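You operate a simulated robot arm through the tools that you are given. There is no shell and no other tool. Be economical: measure what you need, move in short steps, check, and stop when the job is done.

Carry out the task below with a simulated robot arm. There is one attempt and no reset: what you move stays moved.

TASK
Put the blue teapot on the foot of the bed away on the middle of the bed.

It is judged by the outcome, as a careful person would: the job done as asked, and still so three seconds after it is handed in. It fails if anything else is knocked over, pushed out of place, dropped, spilled or broken.

THE ROBOT
A 7-joint arm with a two-finger parallel gripper, fixed in place. Base frame: the origin is at the foot of the arm, x ahead of it, y to its left, z up; the work surface is at about z = 0. Lengths are in cm, angles in degrees, forces in N, time in s.
With the tool pointing down near the work surface it reaches from about 24 to 62 cm from the base axis. Its first joint turns from -66.0 to 66.0 degrees. Payload 2.6 kg.
Tool frame: the origin (TCP) lies between the finger pads and is the grasp point; the fingertips stand 3 cm ahead of it; z points along the fingers, y is the line along which they close. The gripper opens to 9.4 cm. The fingers are 2.8 cm wide and 1 cm thick; the gripper's body (5 by 9.6 cm) begins 5.5 cm behind the TCP.
Orientation is that of the tool frame in the base frame, as a unit quaternion [x, y, z, w]. With the fingers straight down and closing along the base's y, the tool's x points along the base's -x, its y along +y and its z along -z.

THE INTERFACE
- The arm moves only by the tool jog_arm. Its argument "series" is text: rows parted by semicolons, each of 6 numbers parted by spaces: the shift along the base's x, y, z in cm, then the turn, a rotation vector about the base's x, y, z in degrees. In form: dx dy dz wx wy wz; .... A call has 1 to 12 rows; each row is the pose to reach, as a shift and turn from the pose commanded when the call began. "hand" is the finger opening in cm, from 0 to 9.4, set as the call begins (left out, the last holds). A row lasts 0.2 s, in which the tool goes at most 5 cm and 8.6 degrees; a call with a longer step from one row to the next is refused whole, and so is a gripper value outside its range. A pose out of reach is approached as far as the arm can. The call stops where the force on the tool passes 40 N (or 10 N more than at its start, if that is more) or the arm is blocked; 0.2 s more then pass. The fingers move at their own pace (about 7.2 cm/s each) and stop on an object; they squeeze with about 39 N. The grip force told is the motor's: it shows also when the fingers shut on nothing. Time passes only in rows, and 0.2 s behind the last, so rows that repeat a pose let the fingers close. It gives the time, the measured TCP pose, the force on the tool (base axes), the opening and the grip force at its end, in the units of the frame above (readings bear some noise).
- Cameras (640 x 400 px; columns grow to the right, rows downward): "scene" is fixed at [2.78, 43.36, 54.83]; the picture's right is [-0.81, -0.58, 0.00], its down [-0.42, 0.59, -0.69] and it looks along [0.40, -0.56, -0.72] (base axes); focal length 214 px, centre (320, 200). "wrist" rides on the gripper at [-3.7, 0, -5.8] in the tool frame; the picture's right is [0.00, -1.00, 0.00], its down [0.97, 0.00, -0.24] and it looks along [0.24, 0.00, 0.97] (tool axes); focal length 218 px, centre (320, 200).
- get_image(camera): a new picture of that camera. No time passes.
- measure_at(camera, pixels): for up to 12 pixels [column, row] of the newest picture of that camera ("zoom" is the newest enlarged one), the place [x, y, z] in the base frame of the surface seen there, good to about 0.2 cm. No time passes.
- close_up(camera, box): a new picture of the part [left, top, right, bottom] of that camera's present view, enlarged. No time passes.
- hand_in(): hands the job in; it is judged then, once.

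Work in short steps. Measure before you move; look again where a grasp or a placing could have gone wrong, and mend it. You have 60 turns and 22 pictures in all, the two below and enlarged ones among them. Open the gripper and draw the arm clear of the work before you hand the job in, unless the task says otherwise; then end with one line.

The tools are called by a JSON object that holds its "method" and its "body". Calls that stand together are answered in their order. jog_arm: Moves the arm, as the interface text tells. Its arguments: {"type":"object","properties":{"series":{"type":"string"},"hand":{"type":"number"}},"required":["series"]} The other tools are called the same way: get_image (camera) takes a picture; measure_at (camera, pixels) gives the place of the surface under pixels of a picture; close_up (camera, box) takes an enlarged picture of a part of a camera's view; hand_in () hands the job in.

At the start:

```text
t: 0.0
tool_pos: [32.94, -0.46, 23.39]
orientation: [0.0, 1.0, 0.0, 0.0]
contact_force: [0.1, -1.0, -0.8]
finger_gap: 9.4
grip_force: 0.1
```

scene: 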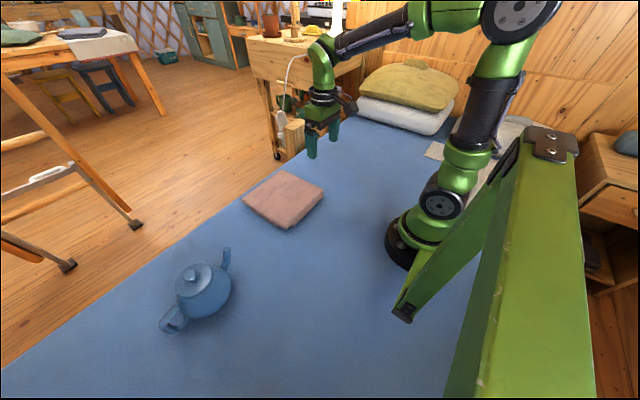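
wrist: 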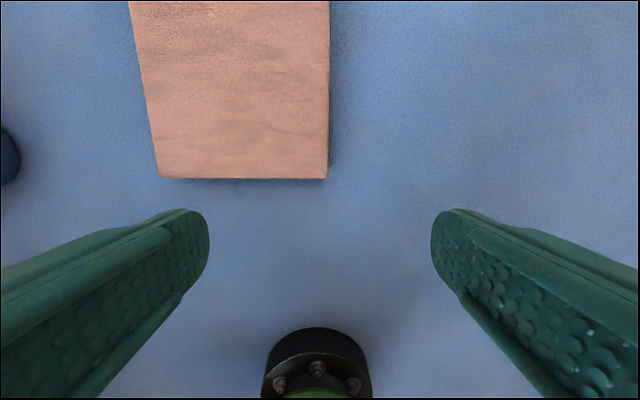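

The teapot is near (203,290) in the scene, with the pink cloth near (285,198). I measure the teapot, the cloth and the edges of the bed.

{"method": "close_up", "body": {"camera": "scene", "box": [130, 220, 274, 350]}}

{"method": "measure_at", "body": {"camera": "scene", "pixels": [[285, 172], [324, 190], [289, 228], [243, 200], [100, 303], [200, 228], [20, 360], [350, 110], [440, 150], [400, 135], [300, 390], [440, 390]]}}

```text
3.08 times, centred on (202, 285) of scene
```

zoom: 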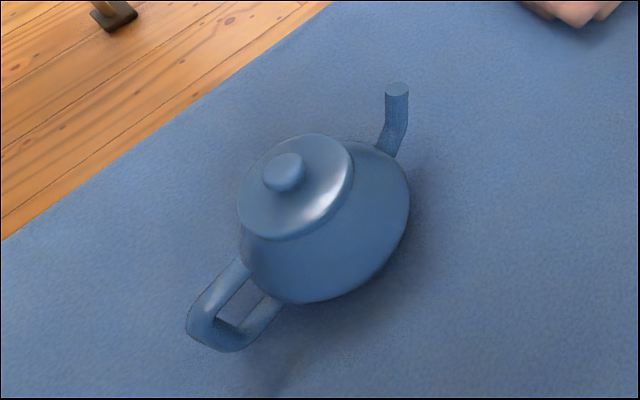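

```text
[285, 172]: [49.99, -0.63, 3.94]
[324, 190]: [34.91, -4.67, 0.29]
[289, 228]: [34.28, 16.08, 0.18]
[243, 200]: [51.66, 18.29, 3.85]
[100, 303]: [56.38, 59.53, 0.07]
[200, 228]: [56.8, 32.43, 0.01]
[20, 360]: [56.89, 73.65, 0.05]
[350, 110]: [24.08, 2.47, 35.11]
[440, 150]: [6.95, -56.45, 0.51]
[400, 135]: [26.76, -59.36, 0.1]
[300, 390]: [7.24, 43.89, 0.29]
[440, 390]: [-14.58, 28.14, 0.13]
```

I need the bed's extent to locate its middle, plus the details of the teapot.

{"method": "measure_at", "body": {"camera": "zoom", "pixels": [[284, 162], [284, 185], [397, 88], [398, 140], [405, 210], [340, 293], [245, 200], [350, 160], [210, 325], [240, 270], [250, 330], [300, 300]]}}

{"method": "measure_at", "body": {"camera": "scene", "pixels": [[450, 380], [490, 220], [505, 130], [525, 125], [470, 85], [400, 85], [430, 120], [5, 390], [346, 122], [352, 118], [450, 300], [600, 260]]}}

{"method": "close_up", "body": {"camera": "scene", "box": [230, 50, 550, 250]}}

```text
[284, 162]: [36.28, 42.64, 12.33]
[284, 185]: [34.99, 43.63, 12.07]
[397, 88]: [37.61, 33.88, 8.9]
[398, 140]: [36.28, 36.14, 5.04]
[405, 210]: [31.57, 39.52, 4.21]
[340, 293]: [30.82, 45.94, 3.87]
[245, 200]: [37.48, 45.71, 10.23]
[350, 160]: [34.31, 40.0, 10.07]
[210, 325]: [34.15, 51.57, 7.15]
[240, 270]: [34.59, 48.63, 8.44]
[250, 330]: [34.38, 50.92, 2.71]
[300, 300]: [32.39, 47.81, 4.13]
```

```text
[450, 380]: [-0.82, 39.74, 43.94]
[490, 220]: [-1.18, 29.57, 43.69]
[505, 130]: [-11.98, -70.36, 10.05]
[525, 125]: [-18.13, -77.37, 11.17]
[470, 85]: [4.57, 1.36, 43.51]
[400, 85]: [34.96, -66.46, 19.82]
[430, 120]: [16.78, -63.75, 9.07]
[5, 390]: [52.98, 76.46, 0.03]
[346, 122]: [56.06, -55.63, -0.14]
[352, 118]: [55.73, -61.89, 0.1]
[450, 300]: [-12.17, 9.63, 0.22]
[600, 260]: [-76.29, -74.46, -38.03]
```

```text
2.00 times, centred on (390, 150) of scene
```

zoom: 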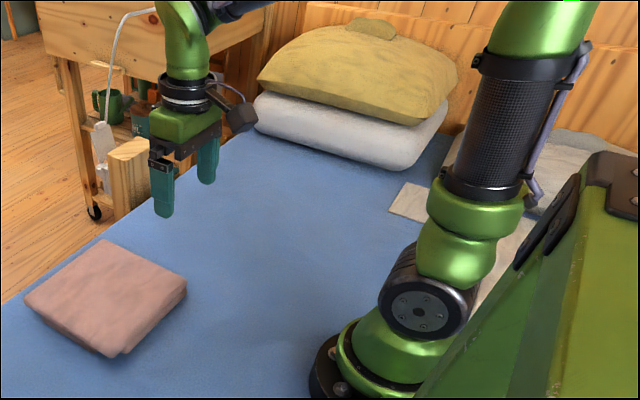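

The pot's body is about 11–12 cm wide, too wide for the gripper. Its handle lies near (34.4, 50.5) at z 3–8, in the plane of the spout–handle axis. I go above it, turned about 101° so the fingers straddle the handle, and look.

{"method": "jog_arm", "body": {"series": "0 4 0 0 0 8.4; 0 8 0 0 0 16.8; 0.3 12 0 0 0 25.2; 0.5 16 0 0 0 33.6; 0.6 20 0 0 0 42; 0.8 24 0 0 0 50.4; 0.9 28 0 0 0 58.8; 1 32 0 0 0 67.2; 1.1 36 0 0 0 75.6; 1.2 40 0 0 0 84; 1.3 44 0 0 0 92.4; 1.5 47.5 0 0 0 100.8", "hand": 5}}

{"method": "get_image", "body": {"camera": "wrist"}}

```text
t: 2.6
tool_pos: [34.49, 46.98, 23.75]
orientation: [0.772, -0.635, 0.0, -0.001]
contact_force: [-0.3, 0.3, 0.8]
finger_gap: 4.99
grip_force: 0.1
```

```text
17 pictures are left
```

wrist: 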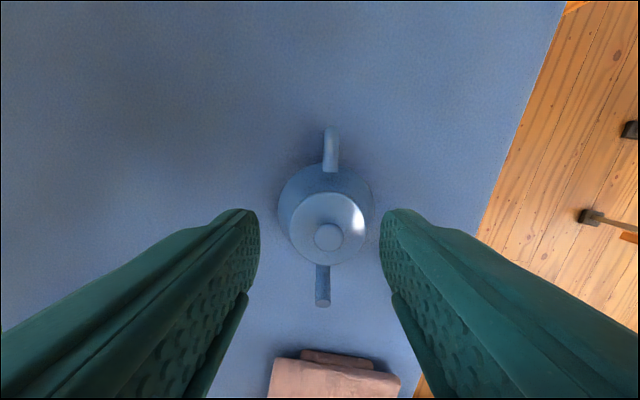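

The wrist view shows the handle at (331,150) and the spout at (322,285), nicely aligned. I measure them, the body width and the cloth.

{"method": "measure_at", "body": {"camera": "wrist", "pixels": [[331, 133], [331, 145], [331, 158], [331, 168], [328, 236], [322, 300], [323, 275], [280, 215], [373, 200], [296, 225], [365, 220], [328, 262]]}}

{"method": "close_up", "body": {"camera": "wrist", "box": [250, 110, 400, 320]}}

```text
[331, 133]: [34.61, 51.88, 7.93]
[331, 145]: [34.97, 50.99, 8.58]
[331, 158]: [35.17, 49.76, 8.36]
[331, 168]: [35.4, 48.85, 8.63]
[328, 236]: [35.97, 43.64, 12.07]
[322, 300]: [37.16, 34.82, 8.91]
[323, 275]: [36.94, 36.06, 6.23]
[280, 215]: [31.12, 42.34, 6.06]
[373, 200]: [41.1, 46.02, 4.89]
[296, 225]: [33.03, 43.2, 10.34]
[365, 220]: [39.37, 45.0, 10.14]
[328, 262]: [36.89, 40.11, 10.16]
```

```text
1.90 times, centred on (325, 215) of wrist
```

zoom: 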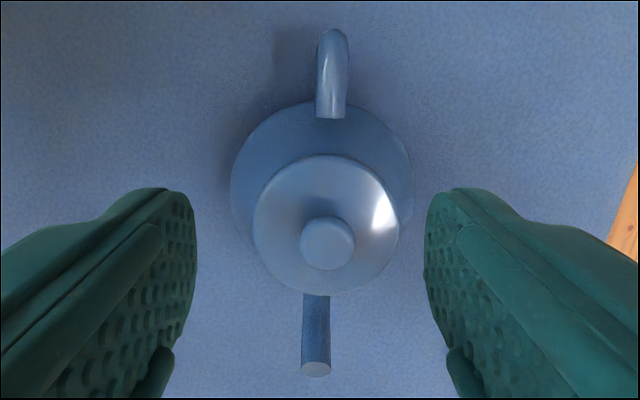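

The handle's centre is about (34.9, 50.7), with its top at z≈8.5. I descend above it first and check that the reach holds.

{"method": "jog_arm", "body": {"series": "0.2 1.8 0 0 0 0; 0.4 3.6 0 0 0 0; 0.4 3.6 -4 0 0 0; 0.4 3.6 -8 0 0 0; 0.4 3.6 -11 0 0 0; 0.4 3.6 -11 0 0 0"}}

{"method": "get_image", "body": {"camera": "wrist"}}

```text
t: 4.0
tool_pos: [35.08, 50.28, 12.25]
orientation: [0.77, -0.638, 0.0, 0.0]
contact_force: [0.8, 0.4, 0.1]
finger_gap: 5.03
grip_force: 0.0
out of reach, approached as far as the arm can: row 1, 2, 3, 4
```

```text
15 pictures are left
```

wrist: 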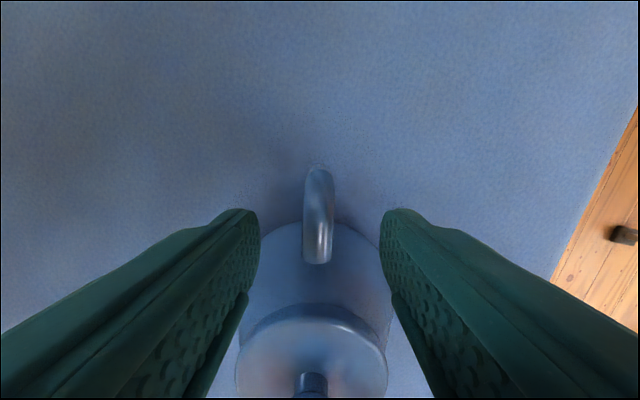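

The handle sits centred between the fingers (column 318). I lower 6 cm to z≈6.2 and then close.

{"method": "jog_arm", "body": {"series": "0 0.2 -2 0 0 0; 0 0.4 -4 0 0 0; 0 0.4 -6 0 0 0; 0 0.4 -6 0 0 0"}}

{"method": "get_image", "body": {"camera": "wrist"}}

```text
t: 5.0
tool_pos: [35.01, 50.93, 6.51]
orientation: [0.771, -0.637, 0.0, 0.0]
contact_force: [-0.2, -0.2, 0.1]
finger_gap: 5.0
grip_force: 0.0
```

```text
14 pictures are left
```

wrist: 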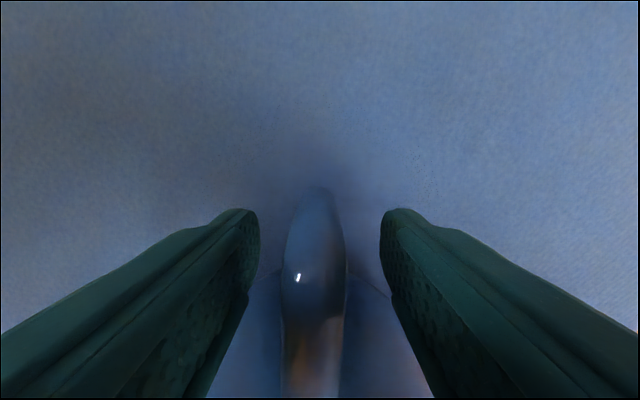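

Clear of contact and centred. I close the fingers in place.

{"method": "jog_arm", "body": {"series": "0 0 0 0 0 0; 0 0 0 0 0 0; 0 0 0 0 0 0; 0 0 0 0 0 0", "hand": 0}}

```text
t: 6.0
tool_pos: [35.0, 50.99, 6.47]
orientation: [0.77, -0.638, 0.0, 0.001]
contact_force: [-1.4, -0.1, 0.3]
finger_gap: 1.97
grip_force: 39.1
```

The handle is held (gap 1.97, 39 N). I lift a little to test it.

{"method": "jog_arm", "body": {"series": "0 0 0.7 0 0 0; 0 0 1.5 0 0 0; 0 0 2.2 0 0 0; 0 0 3 0 0 0; 0 0 3 0 0 0"}}

{"method": "get_image", "body": {"camera": "scene"}}

```text
t: 7.2
tool_pos: [34.96, 51.01, 9.33]
orientation: [0.771, -0.637, 0.0, 0.0]
contact_force: [0.1, 0.1, -7.2]
finger_gap: 1.94
grip_force: 38.8
```

```text
13 pictures are left
```

scene: 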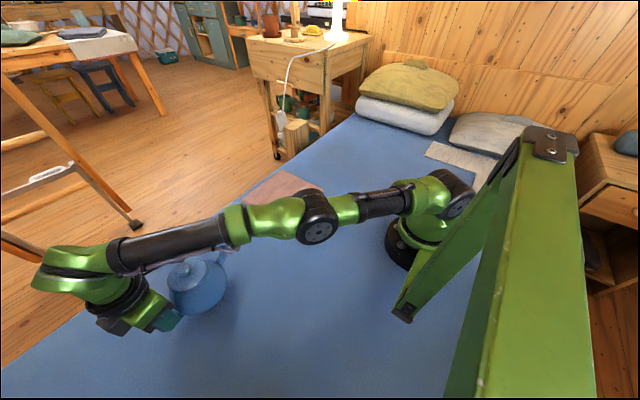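

The load is about 7 N. I check the pot for droop.

{"method": "close_up", "body": {"camera": "scene", "box": [130, 230, 258, 340]}}

{"method": "get_image", "body": {"camera": "wrist"}}

```text
3.64 times, centred on (194, 285) of scene
```

zoom: 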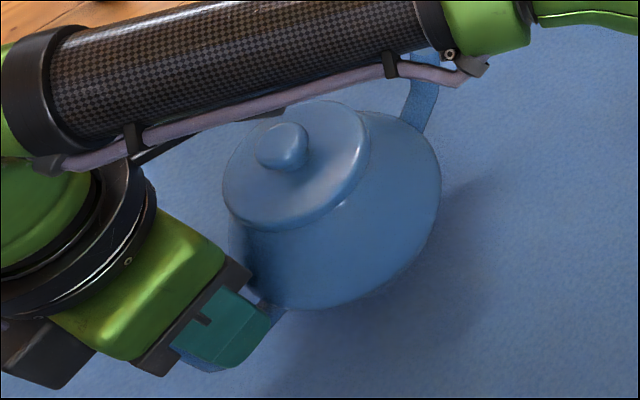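

```text
11 pictures are left
```

wrist: 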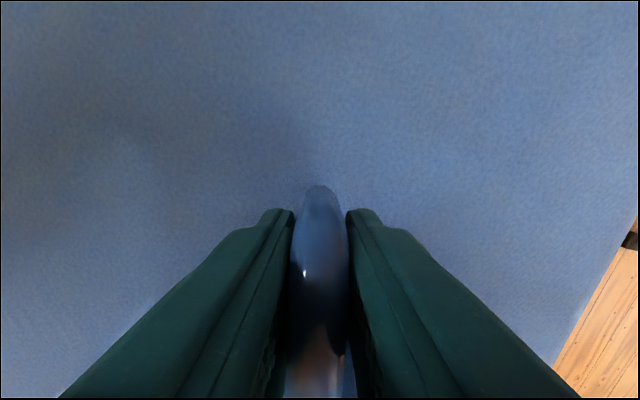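

The pot hangs level. The cloth fills x 35–52, y −0.5–18, so I'll set the pot on clear bed beside it, with its body at about (28, −2). I carry it inward while rising, with the pot's bottom well above the cloth.

{"method": "jog_arm", "body": {"series": "-0.5 -2 1.5 0 0 0; -1 -5 3 0 0 0; -1.5 -8 5 0 0 -1; -2 -12 7 0 0 -2; -2.5 -16 8 0 0 -3; -3 -20 8 0 0 -4; -3.5 -24 8 0 0 -5; -4.2 -28 8 0 0 -6; -4.8 -32 8 0 0 -7; -5.4 -36 8 0 0 -7.7; -6 -39 8 0 0 -7.7; -6 -39 8 0 0 -7.7"}}

{"method": "get_image", "body": {"camera": "scene"}}

```text
t: 9.8
tool_pos: [28.9, 12.01, 17.5]
orientation: [0.725, -0.688, 0.0, 0.001]
contact_force: [0.0, -0.1, -7.4]
finger_gap: 1.95
grip_force: 38.7
```

```text
10 pictures are left
```

scene: 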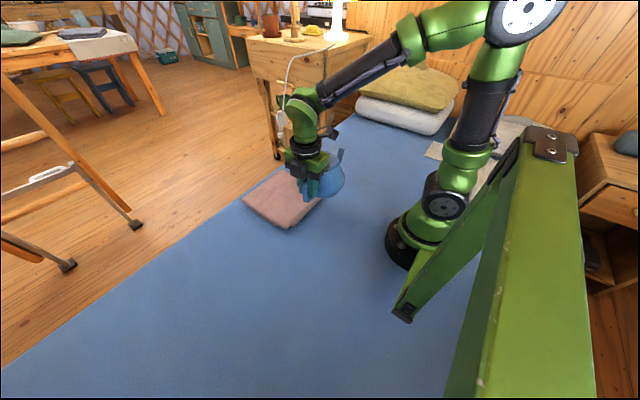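

The pot is still held level. Before lowering I confirm the cloth's near edge.

{"method": "measure_at", "body": {"camera": "scene", "pixels": [[288, 219], [288, 226], [305, 212], [316, 202], [300, 225], [345, 215]]}}

{"method": "jog_arm", "body": {"series": "-0.4 -3.5 0 0 0 0; -0.9 -6.5 0 0 0 0; -0.9 -6.5 -2 0 0 0; -0.9 -6.5 -4 0 0 0; -0.9 -6.5 -6 0 0 0; -0.9 -6.5 -7 0 0 0; -0.9 -6.5 -7 0 0 0"}}

{"method": "get_image", "body": {"camera": "scene"}}

```text
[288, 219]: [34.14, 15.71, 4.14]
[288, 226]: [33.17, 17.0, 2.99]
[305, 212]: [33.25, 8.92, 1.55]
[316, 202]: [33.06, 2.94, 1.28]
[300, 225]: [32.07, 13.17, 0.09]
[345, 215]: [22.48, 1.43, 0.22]
```

```text
t: 11.4
tool_pos: [28.01, 5.67, 10.33]
orientation: [0.726, -0.688, 0.0, 0.0]
contact_force: [1.1, -0.1, -6.5]
finger_gap: 1.94
grip_force: 38.6
```

```text
9 pictures are left
```

scene: 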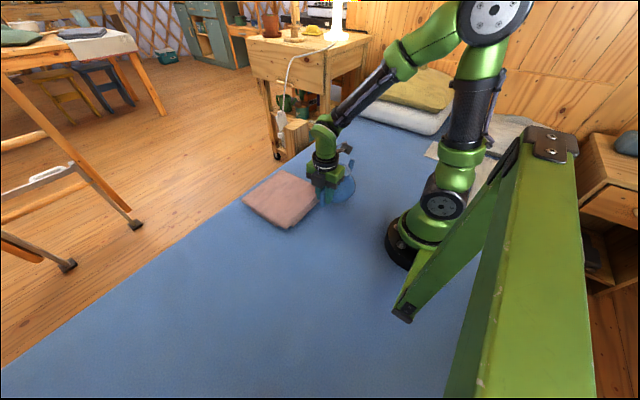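

The cloth's near edge is at x≈33, closer than I wanted. I shift the pot 1.3 cm toward the base and 3 cm toward −y, then take a close look.

{"method": "jog_arm", "body": {"series": "-0.6 -1.5 0 0 0 0; -1.3 -3 0 0 0 0; -1.3 -3 0 0 0 0"}}

{"method": "close_up", "body": {"camera": "scene", "box": [260, 110, 420, 250]}}

```text
t: 12.2
tool_pos: [26.58, 2.58, 10.51]
orientation: [0.727, -0.687, 0.0, 0.0]
contact_force: [0.2, 0.0, -6.6]
finger_gap: 1.91
grip_force: 39.0
```

```text
2.86 times, centred on (340, 180) of scene
```

zoom: 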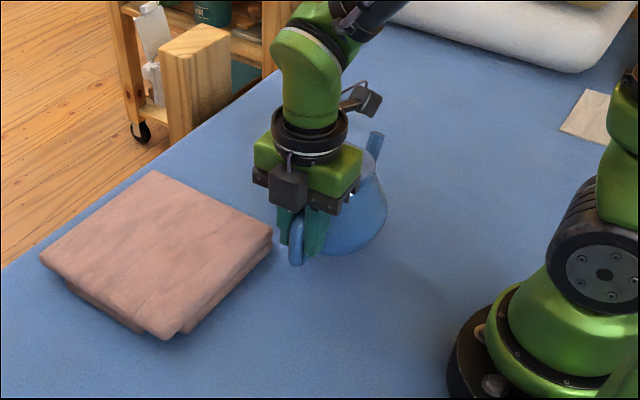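

There is clear space around it. I lower gently to the original grasp height (z≈6.5).

{"method": "jog_arm", "body": {"series": "0 0 -1.2 0 0 0; 0 0 -2.4 0 0 0; 0 0 -3.2 0 0 0; 0 0 -3.6 0 0 0; 0 0 -3.8 0 0 0; 0 0 -3.8 0 0 0"}}

```text
t: 13.6
tool_pos: [26.83, 2.6, 6.78]
orientation: [0.727, -0.687, 0.0, -0.001]
contact_force: [0.1, -0.3, -6.7]
finger_gap: 1.94
grip_force: 38.9
```

The pot's full weight still hangs on the gripper, so I go down a little more in fine steps.

{"method": "jog_arm", "body": {"series": "0 0 -0.1 0 0 0; 0 0 -0.2 0 0 0; 0 0 -0.3 0 0 0; 0 0 -0.3 0 0 0"}}

```text
t: 14.6
tool_pos: [26.86, 2.61, 6.49]
orientation: [0.727, -0.687, 0.001, -0.001]
contact_force: [1.3, 4.2, 8.1]
finger_gap: 1.9
grip_force: 38.8
```

The force has turned upward (+8 N), so the pot is on the bed. I ease up slightly and open the fingers to 4.5 cm.

{"method": "jog_arm", "body": {"series": "0 0 0.1 0 0 0; 0 0 0.1 0 0 0; 0 0 0.1 0 0 0; 0 0 0.1 0 0 0", "hand": 4.5}}

{"method": "get_image", "body": {"camera": "wrist"}}

```text
t: 15.6
tool_pos: [26.75, 2.58, 6.43]
orientation: [0.726, -0.688, 0.0, 0.0]
contact_force: [-0.2, 0.5, -0.3]
finger_gap: 4.49
grip_force: 0.1
```

```text
7 pictures are left
```

wrist: 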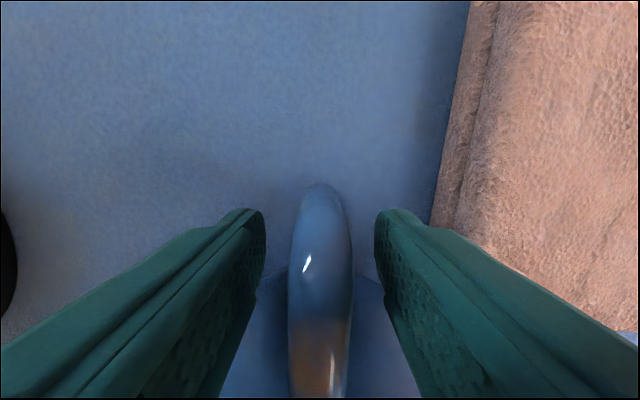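

The handle is free between the fingers. I rise straight up and then move off toward +y.

{"method": "jog_arm", "body": {"series": "0 0 2 0 0 0; 0 0 5 0 0 0; 0 0 9 0 0 0; 0 0 13 0 0 0; 0 0 17 0 0 0; 1 4 18 0 0 0; 2 8 18 0 0 0; 3 12 18 0 0 0; 4 16 18 0 0 0; 4 20 18 0 0 0; 4 24 18 0 0 0; 4 24 18 0 0 0"}}

{"method": "get_image", "body": {"camera": "scene"}}

```text
t: 18.2
tool_pos: [30.95, 26.46, 24.47]
orientation: [0.726, -0.688, 0.0, 0.0]
contact_force: [0.4, -0.5, 0.2]
finger_gap: 4.47
grip_force: 0.1
```

```text
6 pictures are left
```

scene: 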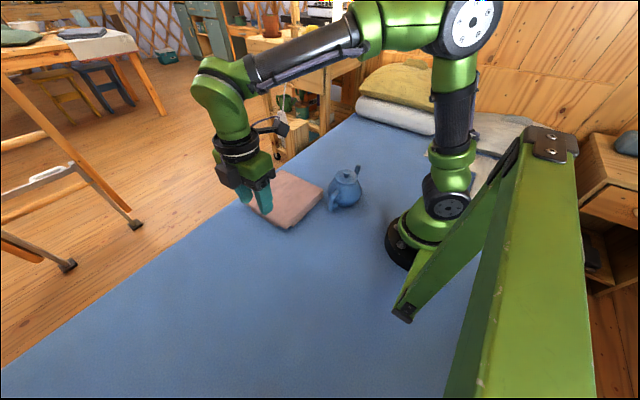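

The pot stands upright at (345,190), in the middle of the bed. The cloth hasn't moved and the arm is clear, so I hand in.

{"method": "hand_in", "body": {}}

```text
The job is handed in.
```

The blue teapot now stands upright on the middle of the bed, beside the pink folded cloth; nothing else was moved, and the arm is clear.
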